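You operate a simulated robot arm through the tools that you are given. There is no shell and no other tool. Be economical: measure what you need, move in short steps, check, and stop when the job is done.

The job below is to be done with a simulated robot arm. You get a single attempt, and the scene is never put back.

Task
Take the yellow tin and put it on top of the orange clay vase.
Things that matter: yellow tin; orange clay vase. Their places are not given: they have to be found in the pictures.

It is judged by the outcome, as a careful person would: the job done as asked, and still so three seconds after it is handed in. It fails if anything else is knocked over, pushed out of place, dropped, spilled or broken.

Robot
A 6-joint arm with a two-finger parallel gripper, fixed in place. Base frame: the origin is at the foot of the arm, x ahead of it, y to its left, z up; the work surface is at about z = 0. Lengths are in m, angles in rad, forces in N, time in s.
With the tool pointing down near the work surface it reaches from about 0.14 to 0.58 m from the base axis. Its first joint turns from -1.152 to 1.152 rad. Payload 2.1 kg.
The TCP is the grasp point between the finger pads, 0.03 m short of the fingertips. In the tool frame z runs along the fingers and y along their closing line. The gripper opens to 0.094 m. The fingers are 0.028 m wide and 0.01 m thick; the gripper's body (0.05 by 0.096 m) begins 0.055 m behind the TCP.
Orientation is told as [roll, pitch, yaw] about the base's x, y, z axes, in that order, counted from this pose: with the fingers straight down and closing along the base's y, the tool's x points along the base's -x, its y along +y and its z along -z.

Tools
- The arm moves only by the tool nudge_tool. Its argument "series" is a list of rows, each a list of 7 numbers: the closure in counts, from 0 (fully open) to 255 (shut), then the shift along the base's x, y, z in cm, then the turn, a rotation vector about the base's x, y, z in rad. In form: [[gripper, dx, dy, dz, wx, wy, wz], ...]. A call has 1 to 8 rows; each row shifts and turns the commanded pose from where the row before left it. Rows are played at 5 a second. More than 0.05 m and 0.15 rad between two rows, or a gripper value outside its range, and nothing of the call is played. Where a pose cannot be reached the arm comes as near as it can. A force on the tool above 40 N (or 10 N above the force at the start of the call, whichever is more), or a blocked arm, ends the call early, and 0.2 s more pass. The fingers move at their own pace (about 0.072 m/s each) and stop on an object; they squeeze with about 23 N. The grip force told is the motor's: it shows also when the fingers shut on nothing. Time passes only in rows, and 0.2 s behind the last, so rows that do not move let the fingers close. The reply holds the time, the measured pose of the TCP, the force on the tool along the base axes, the opening and the grip force, in the units named above and with some noise, and new pictures: "pictures" is both (left out), scene, wrist or none.
- Cameras (640 x 400 px; columns grow to the right, rows downward): "scene" is fixed at [0.0567, -0.3766, 0.4915]; the picture's right is [0.66, -0.75, 0.00], its down [-0.36, -0.32, -0.88] and it looks along [0.66, 0.58, -0.48] (base axes); focal length 214 px, centre (320, 200). "wrist" rides on the gripper at [-0.037, 0, -0.058] in the tool frame; the picture's right is [0.00, -1.00, 0.00], its down [0.97, 0.00, -0.24] and it looks along [0.24, 0.00, 0.97] (tool axes); focal length 218 px, centre (320, 200).
- pixel_to_xyz(camera, pixels): for up to 12 pixels [column, row] of the newest picture of that camera ("zoom" is the newest enlarged one), the place [x, y, z] in the base frame of the surface seen there, good to about 0.002 m, but the place of the scene camera against the robot may be out by one fixed shift of up to 0.018 m in any direction. The clock stands still meanwhile.
- close_up(camera, box): a new picture of the part [left, top, right, bottom] of that camera's present view, enlarged. The clock stands still meanwhile.
- job_done(): hands the job in; it is judged then, once.

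Keep the steps short. Do not move on a guess: measure, check each grasp and each placing, and mend mistakes. In all there are 60 turns and 120 pictures (those below and enlarged ones count). Leave the gripper open and the arm clear of the work at the hand-in unless told otherwise, and finish with a single line.

The tools are called after "Request:" as name(argument=value, ...) on one line, values as JSON. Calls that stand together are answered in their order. nudge_tool: Moves the arm, as the interface text tells. Its arguments: {"type":"object","properties":{"series":{"type":"array"},"pictures":{"type":"string","enum":["both","scene","wrist","none"]}},"required":["series"]} The other tools are called the same way: pixel_to_xyz (camera, pixels) gives the place of the surface under pixels of a picture; close_up (camera, box) takes an enlarged picture of a part of a camera's view; job_done () hands the job in.

At the start:

```text
clock: 0.0
tool_pos: [0.3031, -0.2079, 0.401]
tool_rot: [-0.002, 0.0, 0.0]
force: [-0.9, 0.2, -0.3]
grip_width: 0.0942
finger_force: 0.0
```

scene: 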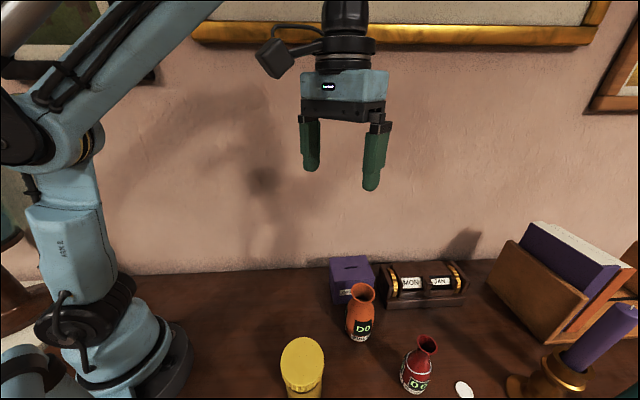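
wrist: 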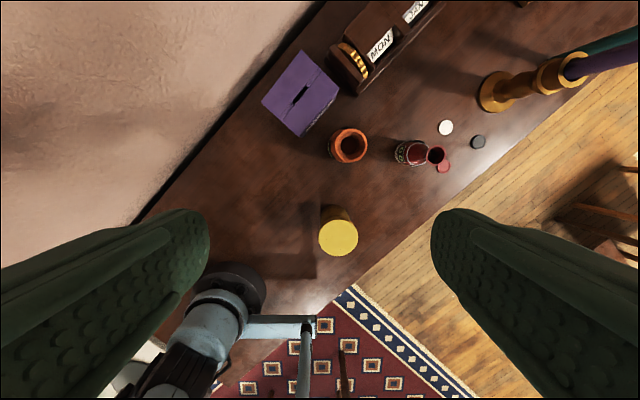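

I see the yellow tin at scene (303,360) and wrist (338,238), and the orange vase at scene (360,310) and wrist (349,146). I'll measure both in each camera.

Request:
pixel_to_xyz(camera="wrist", pixels=[[338, 238], [322, 238], [355, 238], [338, 254], [338, 221], [332, 209], [348, 146], [349, 129], [331, 146], [366, 146], [349, 162], [280, 240]])

Request:
pixel_to_xyz(camera="scene", pixels=[[302, 355], [302, 340], [285, 355], [320, 355], [302, 390], [361, 291], [348, 290], [374, 292], [360, 284], [360, 320], [358, 343], [250, 330]])

Request:
close_up(camera="wrist", box=[270, 100, 430, 270])

Request:
close_up(camera="scene", box=[260, 250, 460, 400])

```text
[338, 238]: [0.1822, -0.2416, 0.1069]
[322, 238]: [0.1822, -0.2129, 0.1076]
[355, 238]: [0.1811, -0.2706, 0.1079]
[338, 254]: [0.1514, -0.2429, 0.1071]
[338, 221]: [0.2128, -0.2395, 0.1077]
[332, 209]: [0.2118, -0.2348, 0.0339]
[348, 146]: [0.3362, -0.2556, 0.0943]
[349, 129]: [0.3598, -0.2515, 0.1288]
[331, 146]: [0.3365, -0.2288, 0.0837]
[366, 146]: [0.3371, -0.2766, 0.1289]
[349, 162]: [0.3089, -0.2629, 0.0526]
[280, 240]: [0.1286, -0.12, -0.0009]
```

```text
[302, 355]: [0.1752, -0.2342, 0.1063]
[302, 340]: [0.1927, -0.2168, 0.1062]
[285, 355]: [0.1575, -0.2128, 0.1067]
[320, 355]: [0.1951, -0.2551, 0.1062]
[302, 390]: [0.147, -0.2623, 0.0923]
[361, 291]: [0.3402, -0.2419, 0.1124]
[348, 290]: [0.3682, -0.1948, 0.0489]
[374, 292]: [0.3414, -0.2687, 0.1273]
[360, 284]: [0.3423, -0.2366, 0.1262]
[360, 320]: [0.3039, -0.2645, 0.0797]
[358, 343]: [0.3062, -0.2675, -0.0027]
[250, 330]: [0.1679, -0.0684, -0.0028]
```

```text
2.35 times, centred on (350, 185) of wrist
```

zoom: 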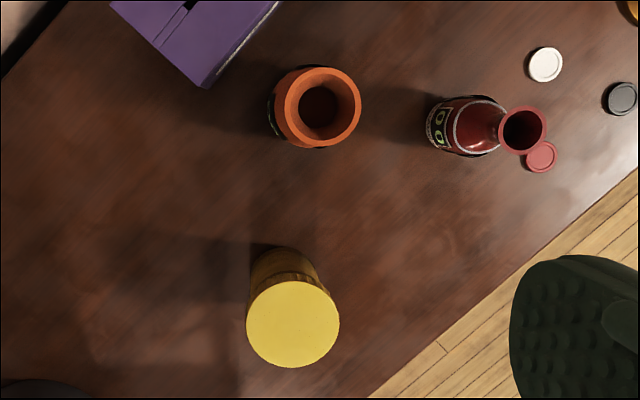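

```text
2.67 times, centred on (360, 325) of scene
```

zoom: 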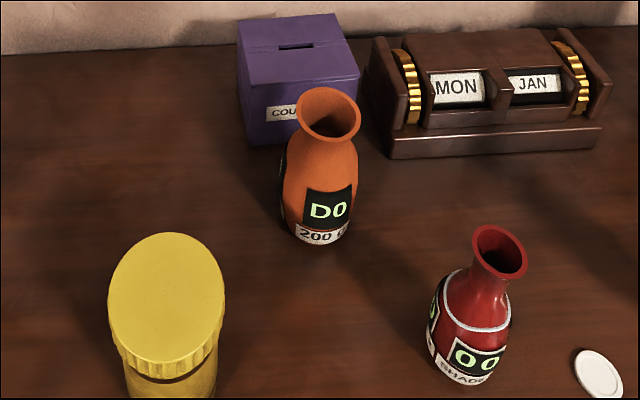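

The tin lid is at about z 0.107, centre about (0.181, -0.242). The vase rim is at about z 0.129. Next I'll measure rim and lid edge points to get precise centres, using the scene zoom (the newest) and wrist pixels.

Request:
pixel_to_xyz(camera="wrist", pixels=[[348, 131], [348, 159], [334.5, 145], [363.5, 145], [338, 133], [359, 133], [338, 157], [359, 157], [319.5, 238], [357, 238], [338, 219.5], [338, 255.5]])

Request:
pixel_to_xyz(camera="zoom", pixels=[[300, 110], [358, 115], [325, 90], [330, 140], [308, 94], [350, 100], [172, 393], [172, 370], [112, 300], [222, 300], [167, 237], [167, 366]])

```text
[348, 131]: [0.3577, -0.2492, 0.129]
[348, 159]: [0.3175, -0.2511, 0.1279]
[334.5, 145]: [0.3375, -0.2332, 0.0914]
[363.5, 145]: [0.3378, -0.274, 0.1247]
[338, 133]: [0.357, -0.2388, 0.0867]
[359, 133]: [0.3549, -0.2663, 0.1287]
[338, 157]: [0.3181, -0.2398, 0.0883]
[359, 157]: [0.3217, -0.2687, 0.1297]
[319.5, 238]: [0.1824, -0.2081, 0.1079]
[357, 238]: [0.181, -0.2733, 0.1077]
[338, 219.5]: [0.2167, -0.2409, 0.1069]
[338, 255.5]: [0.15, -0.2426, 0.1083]
```

```text
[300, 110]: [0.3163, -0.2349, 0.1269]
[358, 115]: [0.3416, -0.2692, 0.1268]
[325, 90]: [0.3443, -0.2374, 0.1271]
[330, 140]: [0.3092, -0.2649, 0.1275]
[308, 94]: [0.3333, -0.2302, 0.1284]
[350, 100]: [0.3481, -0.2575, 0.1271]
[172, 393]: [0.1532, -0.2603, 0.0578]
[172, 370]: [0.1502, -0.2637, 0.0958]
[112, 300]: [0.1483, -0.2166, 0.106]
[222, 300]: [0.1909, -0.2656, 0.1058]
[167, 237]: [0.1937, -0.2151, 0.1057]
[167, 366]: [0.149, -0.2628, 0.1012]
```

The lid spans x 0.150–0.216 and y -0.208 to -0.274, so its centre is (0.183, -0.241) and its diameter 0.066. I need a sharper look at the vase rim from the wrist camera, around (348,145).

Request:
close_up(camera="wrist", box=[308, 120, 388, 170])

```text
8.00 times, centred on (348, 145) of wrist
```

zoom: 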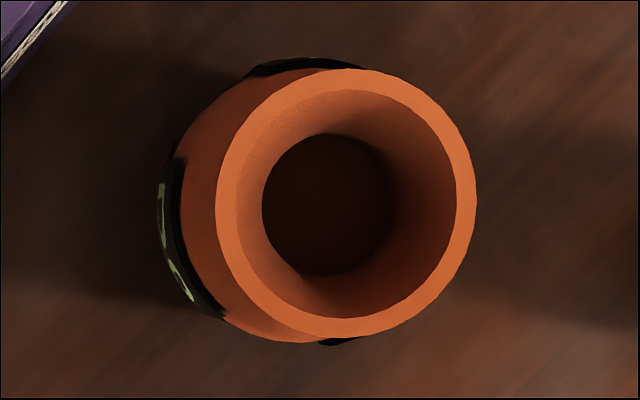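

The rim shows clearly: its outer ellipse runs over columns 216–477 and rows 69–337. I'll measure points on the rim ring, then start toward the tin.

Request:
pixel_to_xyz(camera="zoom", pixels=[[225, 203], [468, 203], [346, 79], [346, 329], [258, 118], [435, 118], [258, 290], [435, 290]])

Request:
nudge_tool(series=[[0, -4, -1.1, 0, 0, 0, 0], [0, -4, -1.1, 0, 0, 0, 0], [0, -4, -1.1, 0, 0, 0, 0], [0, 0, 0, -4.5, 0, 0, 0], [0, 0, 0, -4.5, 0, 0, 0], [0, 0, 0, -4.5, 0, 0, 0], [0, 0, 0, 0, 0, 0, 0]])

```text
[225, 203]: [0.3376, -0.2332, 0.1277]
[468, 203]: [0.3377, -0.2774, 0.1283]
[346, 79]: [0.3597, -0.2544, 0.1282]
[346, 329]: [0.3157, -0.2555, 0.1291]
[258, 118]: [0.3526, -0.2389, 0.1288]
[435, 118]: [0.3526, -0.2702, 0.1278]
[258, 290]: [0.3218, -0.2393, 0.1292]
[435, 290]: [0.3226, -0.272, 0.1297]
```

```text
clock: 1.6
tool_pos: [0.1796, -0.2405, 0.2675]
tool_rot: [-0.002, 0.002, 0.0]
force: [0.3, 0.0, -0.4]
grip_width: 0.0939
finger_force: 0.1
```

scene: 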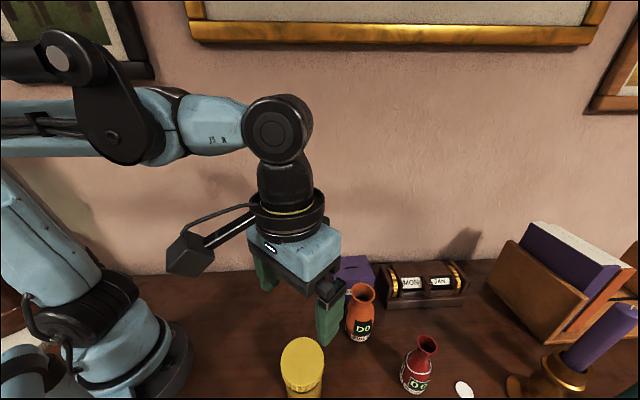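
wrist: 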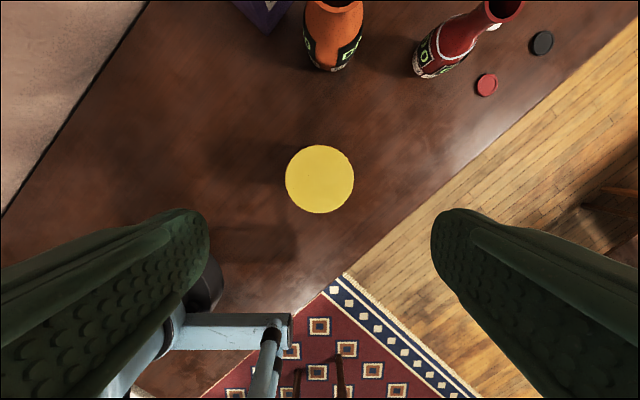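

The rim centre is (0.3376, -0.2552), z 0.1287. I'm now above the tin with the lid at wrist (320,179), and I'll re-measure its edges from here.

Request:
pixel_to_xyz(camera="wrist", pixels=[[287, 179], [352, 179], [320, 147], [320, 211], [320, 179], [280, 120]])

```text
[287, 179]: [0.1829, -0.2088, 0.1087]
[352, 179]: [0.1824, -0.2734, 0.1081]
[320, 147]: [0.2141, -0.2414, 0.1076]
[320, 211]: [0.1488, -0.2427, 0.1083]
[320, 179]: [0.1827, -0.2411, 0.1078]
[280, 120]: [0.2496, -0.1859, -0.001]
```

The lid centre is (0.182, -0.241) and its top is at z 0.108. I'll descend to just above the tin and check the alignment.

Request:
nudge_tool(series=[[0, 0, 0, -4, 0, 0, 0], [0, 0, 0, -4, 0, 0, 0], [0, 0, 0, -3.5, 0, 0, 0], [0, 0, 0, 0, 0, 0, 0], [0, 0, 0, 0, 0, 0, 0]])

```text
clock: 2.8
tool_pos: [0.1829, -0.2428, 0.1522]
tool_rot: [-0.002, 0.001, 0.0]
force: [0.3, -0.2, 0.0]
grip_width: 0.0938
finger_force: 0.0
```

scene: 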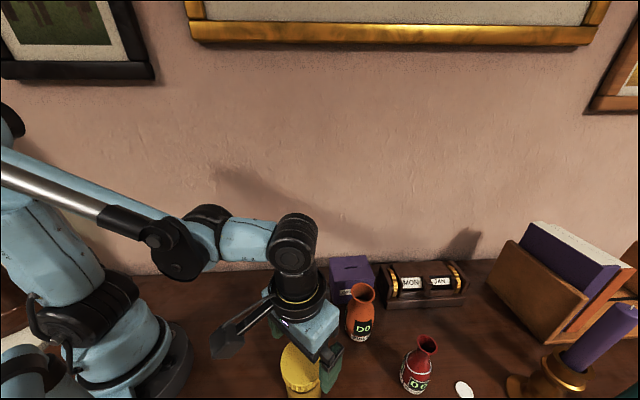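
wrist: 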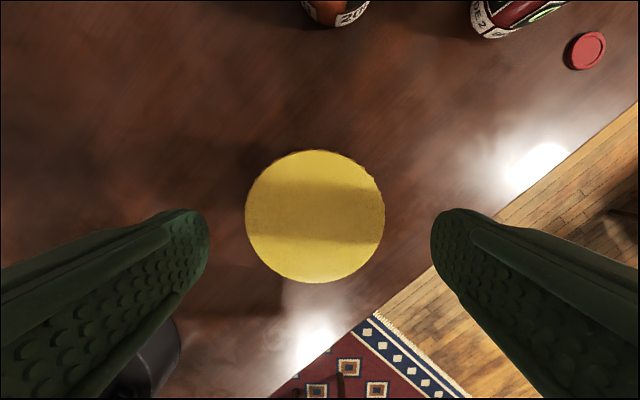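

The gripper is well aligned: the lid centre sits at column 315 against 320 between the fingers, about 2 mm off. I'll shift +y 0.2 cm and go down to z of about 0.066.

Request:
nudge_tool(series=[[0, -0.1, 0.2, -3, 0, 0, 0], [0, 0, 0, -3, 0, 0, 0], [0, 0, 0, -2.6, 0, 0, 0], [0, 0, 0, 0, 0, 0, 0], [0, 0, 0, 0, 0, 0, 0]])

```text
clock: 4.0
tool_pos: [0.1814, -0.2385, 0.0656]
tool_rot: [-0.003, 0.0, -0.002]
force: [-0.4, -0.1, 1.0]
grip_width: 0.094
finger_force: 0.0
```

scene: 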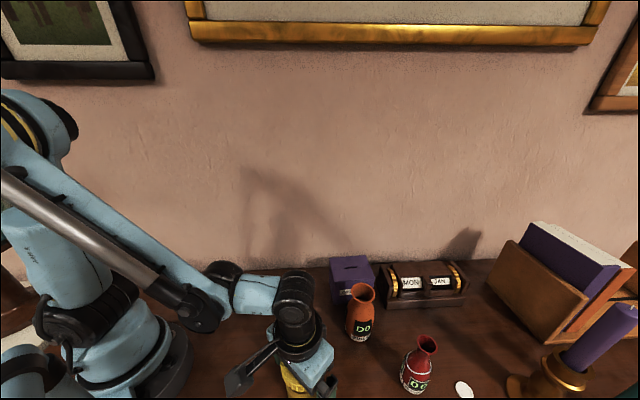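
wrist: 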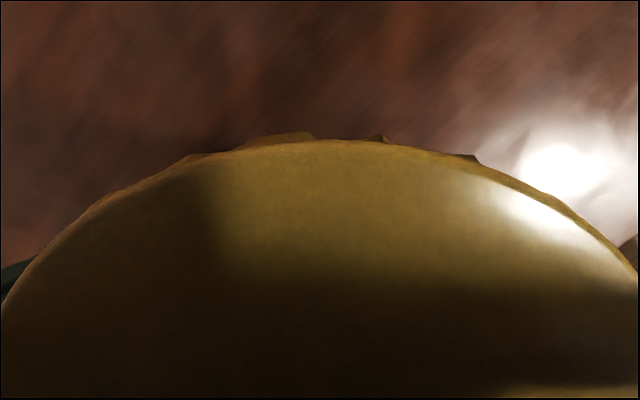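

The fingers straddle the tin with no contact force. I'll close on it.

Request:
nudge_tool(series=[[255, 0, 0, 0, 0, 0, 0], [255, 0, 0, 0, 0, 0, 0], [255, 0, 0, 0, 0, 0, 0], [255, 0, 0, 0, 0, 0, 0]], pictures="none")

```text
clock: 5.0
tool_pos: [0.1801, -0.2398, 0.0659]
tool_rot: [-0.002, 0.0, -0.001]
force: [0.2, 0.0, 0.4]
grip_width: 0.0715
finger_force: 22.8
```

The grip holds: 22.8 N at a width of 0.0715. I'll lift straight up a little and check.

Request:
nudge_tool(series=[[255, 0, 0, 1, 0, 0, 0], [255, 0, 0, 2, 0, 0, 0], [255, 0, 0, 4, 0, 0, 0], [255, 0, 0, 4, 0, 0, 0], [255, 0, 0, 4, 0, 0, 0], [255, 0, 0, 4, 0, 0, 0], [255, 0, 0, 0, 0, 0, 0], [255, 0, 0, 0, 0, 0, 0]])

```text
clock: 6.8
tool_pos: [0.1812, -0.2385, 0.2561]
tool_rot: [-0.002, -0.001, -0.001]
force: [0.1, -0.4, -2.4]
grip_width: 0.0716
finger_force: 23.1
```

scene: 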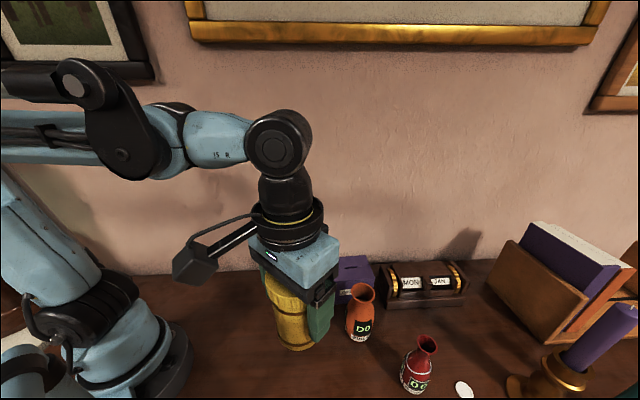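
wrist: 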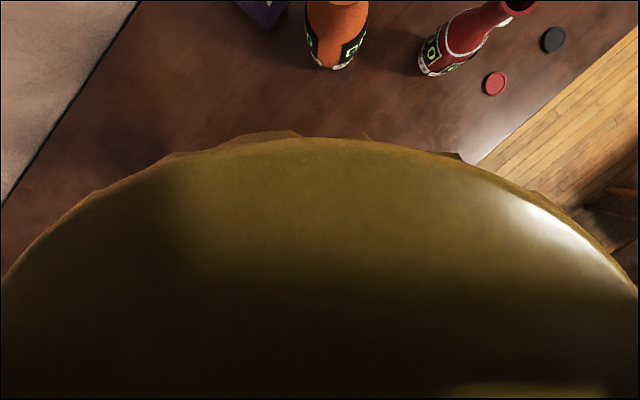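

The whole tin came up, with its bottom about 0.066 below the TCP. I'll carry it over the vase with dx +15.6 cm and dy -1.65 cm, keeping 6 cm of clearance.

Request:
nudge_tool(series=[[255, 2.6, -0.275, 0, 0, 0, 0], [255, 2.6, -0.275, 0, 0, 0, 0], [255, 2.6, -0.275, 0, 0, 0, 0], [255, 2.6, -0.275, 0, 0, 0, 0], [255, 2.6, -0.275, 0, 0, 0, 0], [255, 2.6, -0.275, 0, 0, 0, 0], [255, 0, 0, 0, 0, 0, 0], [255, 0, 0, 0, 0, 0, 0]])

Request:
close_up(camera="scene", box=[280, 190, 440, 360])

```text
clock: 8.6
tool_pos: [0.3399, -0.2554, 0.255]
tool_rot: [-0.001, 0.0, -0.001]
force: [-0.1, -0.7, -2.0]
grip_width: 0.0716
finger_force: 22.8
```

scene: 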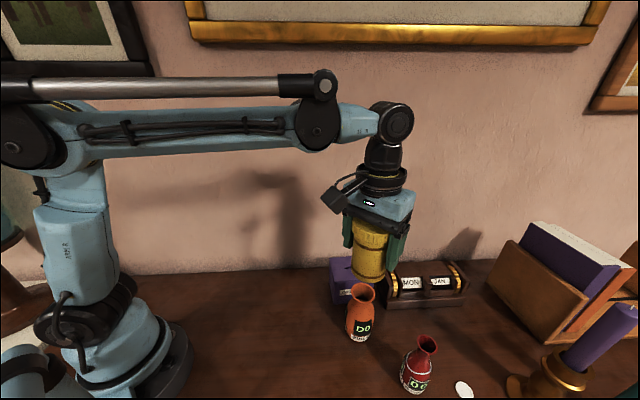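
wrist: 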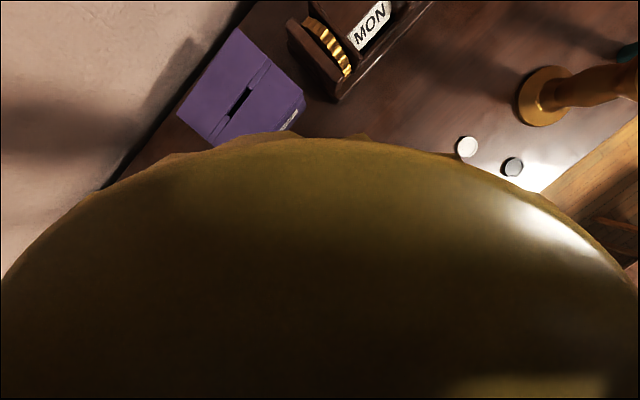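

```text
2.35 times, centred on (360, 275) of scene
```

zoom: 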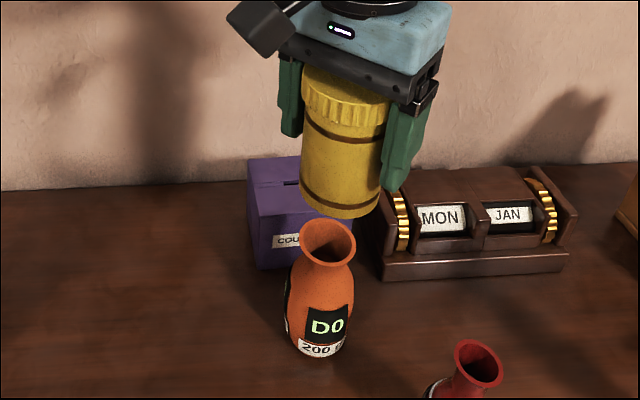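

I'm over the vase. To check the centring in a single camera frame, I'll measure points on the tin body and on the rim.

Request:
pixel_to_xyz(camera="zoom", pixels=[[312, 180], [325, 183], [340, 184], [355, 184], [370, 183], [303, 235], [351, 243], [326, 223], [334, 264], [345, 229], [312, 225], [340, 212]])

```text
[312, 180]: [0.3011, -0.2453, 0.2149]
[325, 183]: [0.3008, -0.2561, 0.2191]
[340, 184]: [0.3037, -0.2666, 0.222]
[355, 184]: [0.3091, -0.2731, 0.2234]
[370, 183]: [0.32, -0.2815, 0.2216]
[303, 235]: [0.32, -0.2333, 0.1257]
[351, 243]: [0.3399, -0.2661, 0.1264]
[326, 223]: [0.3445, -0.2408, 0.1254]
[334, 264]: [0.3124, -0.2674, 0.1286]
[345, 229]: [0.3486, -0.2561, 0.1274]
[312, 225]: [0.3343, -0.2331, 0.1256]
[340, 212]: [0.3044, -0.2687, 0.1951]
```

In the scene frame the tin axis is at about (0.333, -0.252) and the rim centre about (0.3285, -0.252). The TCP reads 0.3399 against 0.3376 wanted, so the tin sits 2–4 mm too far in +x. I'll shift -0.3 cm and go down to about 1 cm above the rim.

Request:
nudge_tool(series=[[255, -0.3, 0, -2, 0, 0, 0], [255, 0, 0, -2, 0, 0, 0], [255, 0, 0, -0.8, 0, 0, 0], [255, 0, 0, 0, 0, 0, 0], [255, 0, 0, 0, 0, 0, 0]], pictures="scene")

Request:
close_up(camera="scene", box=[310, 240, 410, 340])

```text
clock: 9.8
tool_pos: [0.3345, -0.2558, 0.2071]
tool_rot: [-0.001, 0.0, 0.001]
force: [0.0, 0.1, -1.7]
grip_width: 0.0716
finger_force: 23.1
```

scene: 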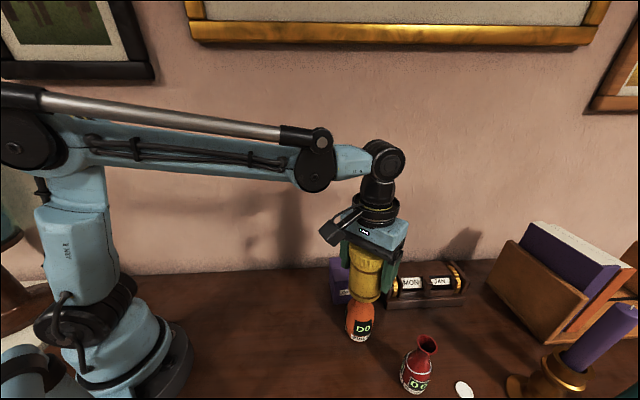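

```text
4.00 times, centred on (360, 290) of scene
```

zoom: 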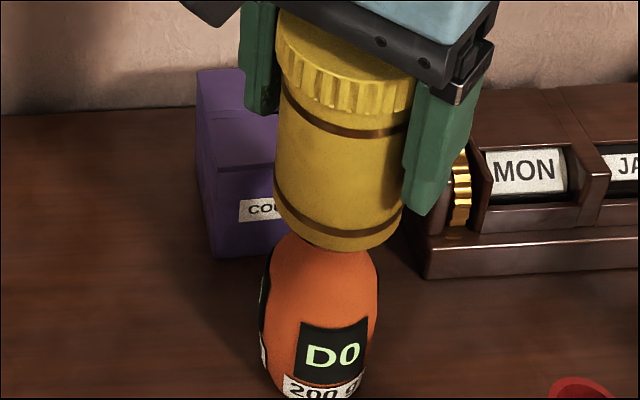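

The tin is now about 1 cm above the rim. I'll measure the tin body and vase body curves to compare their axes again.

Request:
pixel_to_xyz(camera="zoom", pixels=[[285, 160], [300, 168], [320, 175], [340, 178], [360, 179], [380, 178], [398, 174], [270, 300], [290, 308], [315, 312], [340, 312], [368, 306]])

```text
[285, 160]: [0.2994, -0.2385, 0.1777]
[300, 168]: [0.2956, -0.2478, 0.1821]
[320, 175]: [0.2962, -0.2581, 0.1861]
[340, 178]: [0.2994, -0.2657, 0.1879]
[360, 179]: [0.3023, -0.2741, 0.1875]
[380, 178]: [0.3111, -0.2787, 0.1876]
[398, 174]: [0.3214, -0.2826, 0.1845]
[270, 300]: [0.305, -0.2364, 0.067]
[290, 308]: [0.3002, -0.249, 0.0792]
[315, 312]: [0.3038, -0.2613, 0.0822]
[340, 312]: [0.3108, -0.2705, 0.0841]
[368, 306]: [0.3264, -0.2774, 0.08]
```

The tin axis is now about (0.328, -0.2525) against the rim at (0.3285, -0.252), so it is centred. I'll add +0.1 cm in x as a compromise and lower gently toward contact.

Request:
nudge_tool(series=[[255, 0.1, 0, -0.4, 0, 0, 0], [255, 0, 0, -0.3, 0, 0, 0], [255, 0, 0, -0.2, 0, 0, 0], [255, 0, 0, 0, 0, 0, 0], [255, 0, 0, 0, 0, 0, 0]], pictures="none")

```text
clock: 11.0
tool_pos: [0.3348, -0.2564, 0.198]
tool_rot: [-0.001, -0.001, -0.001]
force: [-0.4, -0.3, -1.3]
grip_width: 0.0717
finger_force: 22.8
```

No contact yet. I'll go down in 1 mm steps.

Request:
nudge_tool(series=[[255, 0, 0, -0.1, 0, 0, 0], [255, 0, 0, -0.1, 0, 0, 0], [255, 0, 0, 0, 0, 0, 0], [255, 0, 0, 0, 0, 0, 0]], pictures="scene")

Request:
close_up(camera="scene", box=[330, 270, 390, 310])

```text
clock: 12.0
tool_pos: [0.3354, -0.2567, 0.1954]
tool_rot: [-0.001, 0.001, -0.001]
force: [0.0, 0.6, -1.7]
grip_width: 0.0715
finger_force: 23.0
```

scene: 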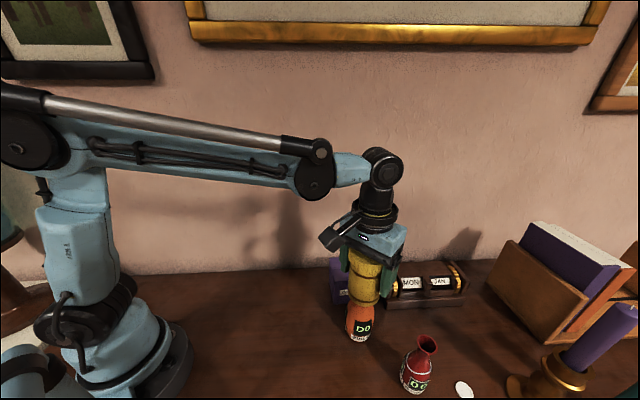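

```text
10.00 times, centred on (360, 290) of scene
```

zoom: 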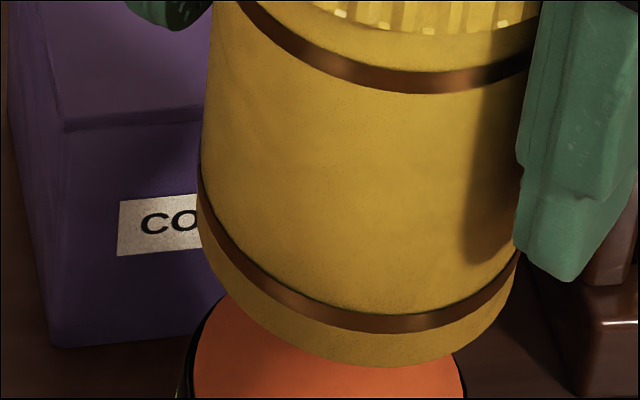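

Still carrying the tin's weight (-1.7 N). I'll keep going in 1 mm steps.

Request:
nudge_tool(series=[[255, 0.1, 0, -0.1, 0, 0, 0], [255, 0, 0, 0, 0, 0, 0], [255, 0, 0, 0, 0, 0, 0]], pictures="none")

```text
clock: 12.8
tool_pos: [0.3347, -0.2562, 0.1967]
tool_rot: [-0.002, 0.001, 0.0]
force: [-0.7, -0.5, 0.6]
grip_width: 0.0716
finger_force: 22.9
```

The vertical force rose to +0.6 N, so contact is likely starting. I'll hold still to confirm, then go one more half millimetre.

Request:
nudge_tool(series=[[255, 0, 0, -0.05, 0, 0, 0], [255, 0, 0, 0, 0, 0, 0], [255, 0, 0, 0, 0, 0, 0]], pictures="scene")

Request:
close_up(camera="scene", box=[310, 240, 410, 340])

```text
clock: 13.6
tool_pos: [0.3369, -0.2562, 0.1951]
tool_rot: [-0.003, 0.0, -0.002]
force: [-1.5, 0.0, 3.8]
grip_width: 0.0715
finger_force: 23.2
```

scene: 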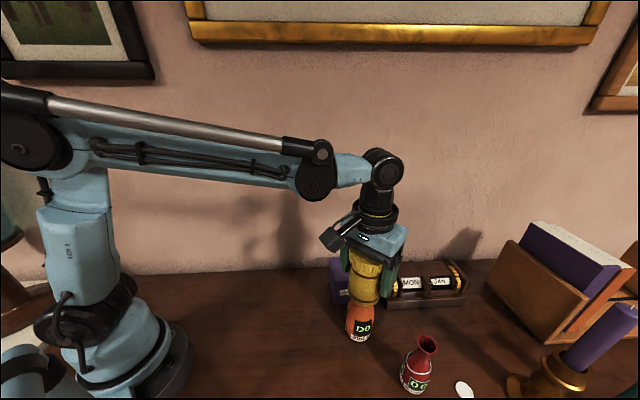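

```text
4.00 times, centred on (360, 290) of scene
```

zoom: 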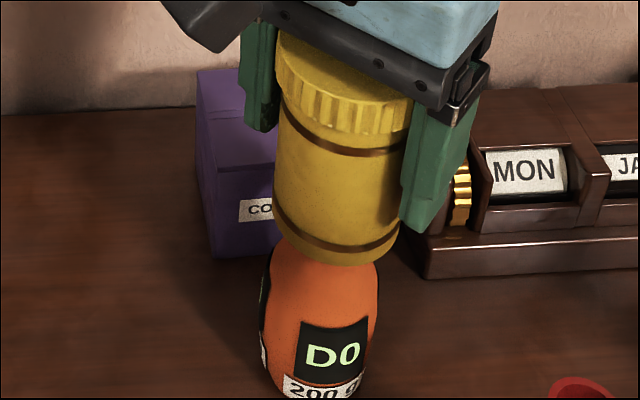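

Contact is confirmed (+3.8 N), the tin is upright on the rim, and the vase hasn't moved. I'll release in stages.

Request:
nudge_tool(series=[[55, 0, 0, 0, 0, 0, 0], [40, 0, 0, 0, 0, 0, 0], [20, 0, 0, 0, 0, 0, 0], [0, 0, 0, 0, 0, 0, 0], [0, 0, 0, 0, 0, 0, 0]])

Request:
close_up(camera="scene", box=[310, 240, 410, 340])

```text
clock: 14.8
tool_pos: [0.3365, -0.2563, 0.1943]
tool_rot: [-0.003, -0.001, 0.001]
force: [0.3, 0.5, 0.2]
grip_width: 0.0942
finger_force: 0.2
```

scene: 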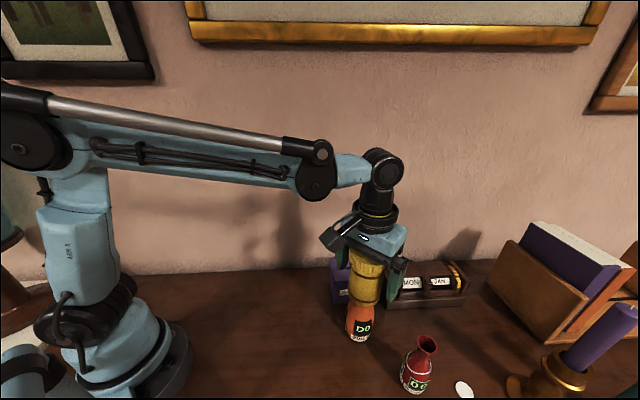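
wrist: 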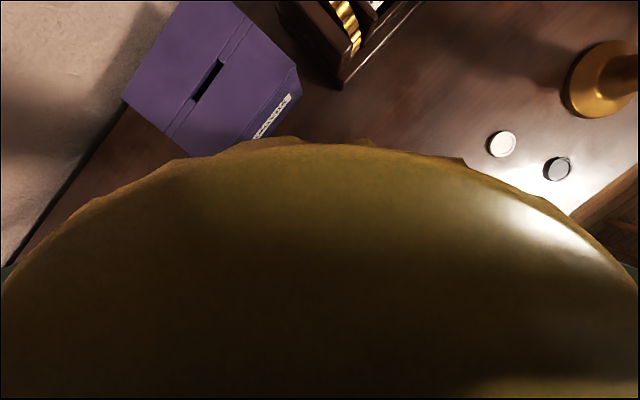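

```text
4.00 times, centred on (360, 290) of scene
```

zoom: 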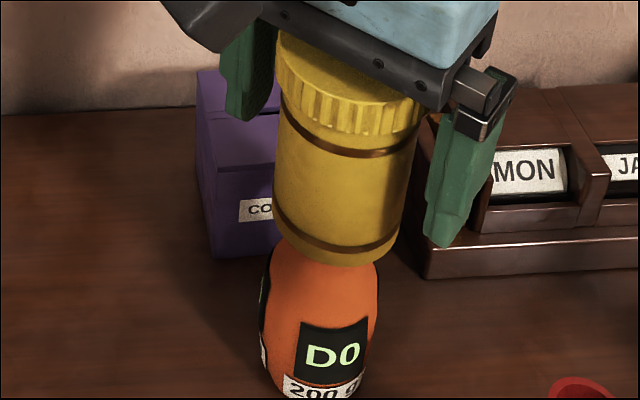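

The tin stays put with the fingers open and clear. I'll retreat straight up.

Request:
nudge_tool(series=[[0, 0, 0, 1, 0, 0, 0], [0, 0, 0, 2, 0, 0, 0], [0, 0, 0, 3, 0, 0, 0], [0, 0, 0, 4, 0, 0, 0], [0, 0, 0, 4, 0, 0, 0], [0, 0, 0, 4, 0, 0, 0], [0, 0, 0, 0, 0, 0, 0], [0, 0, 0, 0, 0, 0, 0]])

Request:
close_up(camera="scene", box=[310, 220, 430, 350])

```text
clock: 16.6
tool_pos: [0.3369, -0.258, 0.3761]
tool_rot: [-0.001, 0.0, 0.0]
force: [0.1, -0.7, 0.9]
grip_width: 0.0941
finger_force: 0.0
```

scene: 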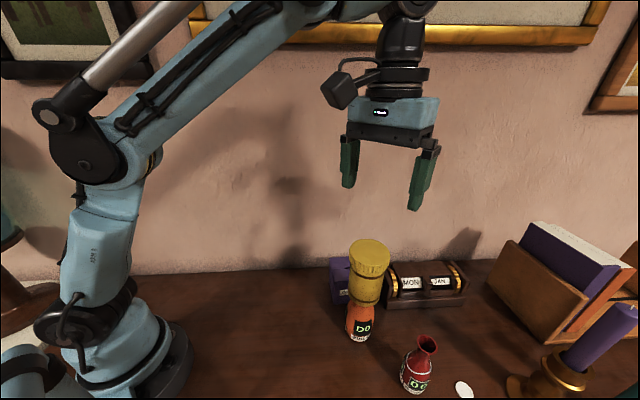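
wrist: 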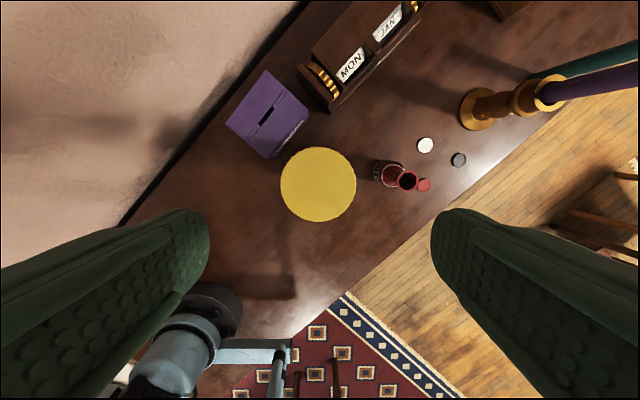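

```text
3.08 times, centred on (370, 285) of scene
```

zoom: 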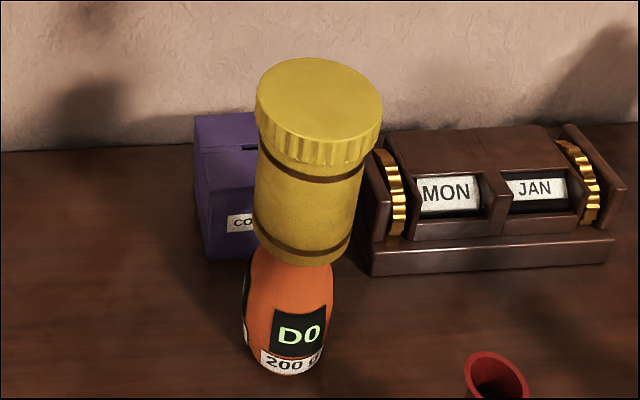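

The tin stands upright and stable on the vase, the gripper is open and clear, and nothing else has moved. I'll hand the job in.

Request:
job_done()

```text
The job is handed in.
```

The yellow tin is standing upright on top of the orange clay vase, nothing else was disturbed, and the arm is clear with the gripper open.
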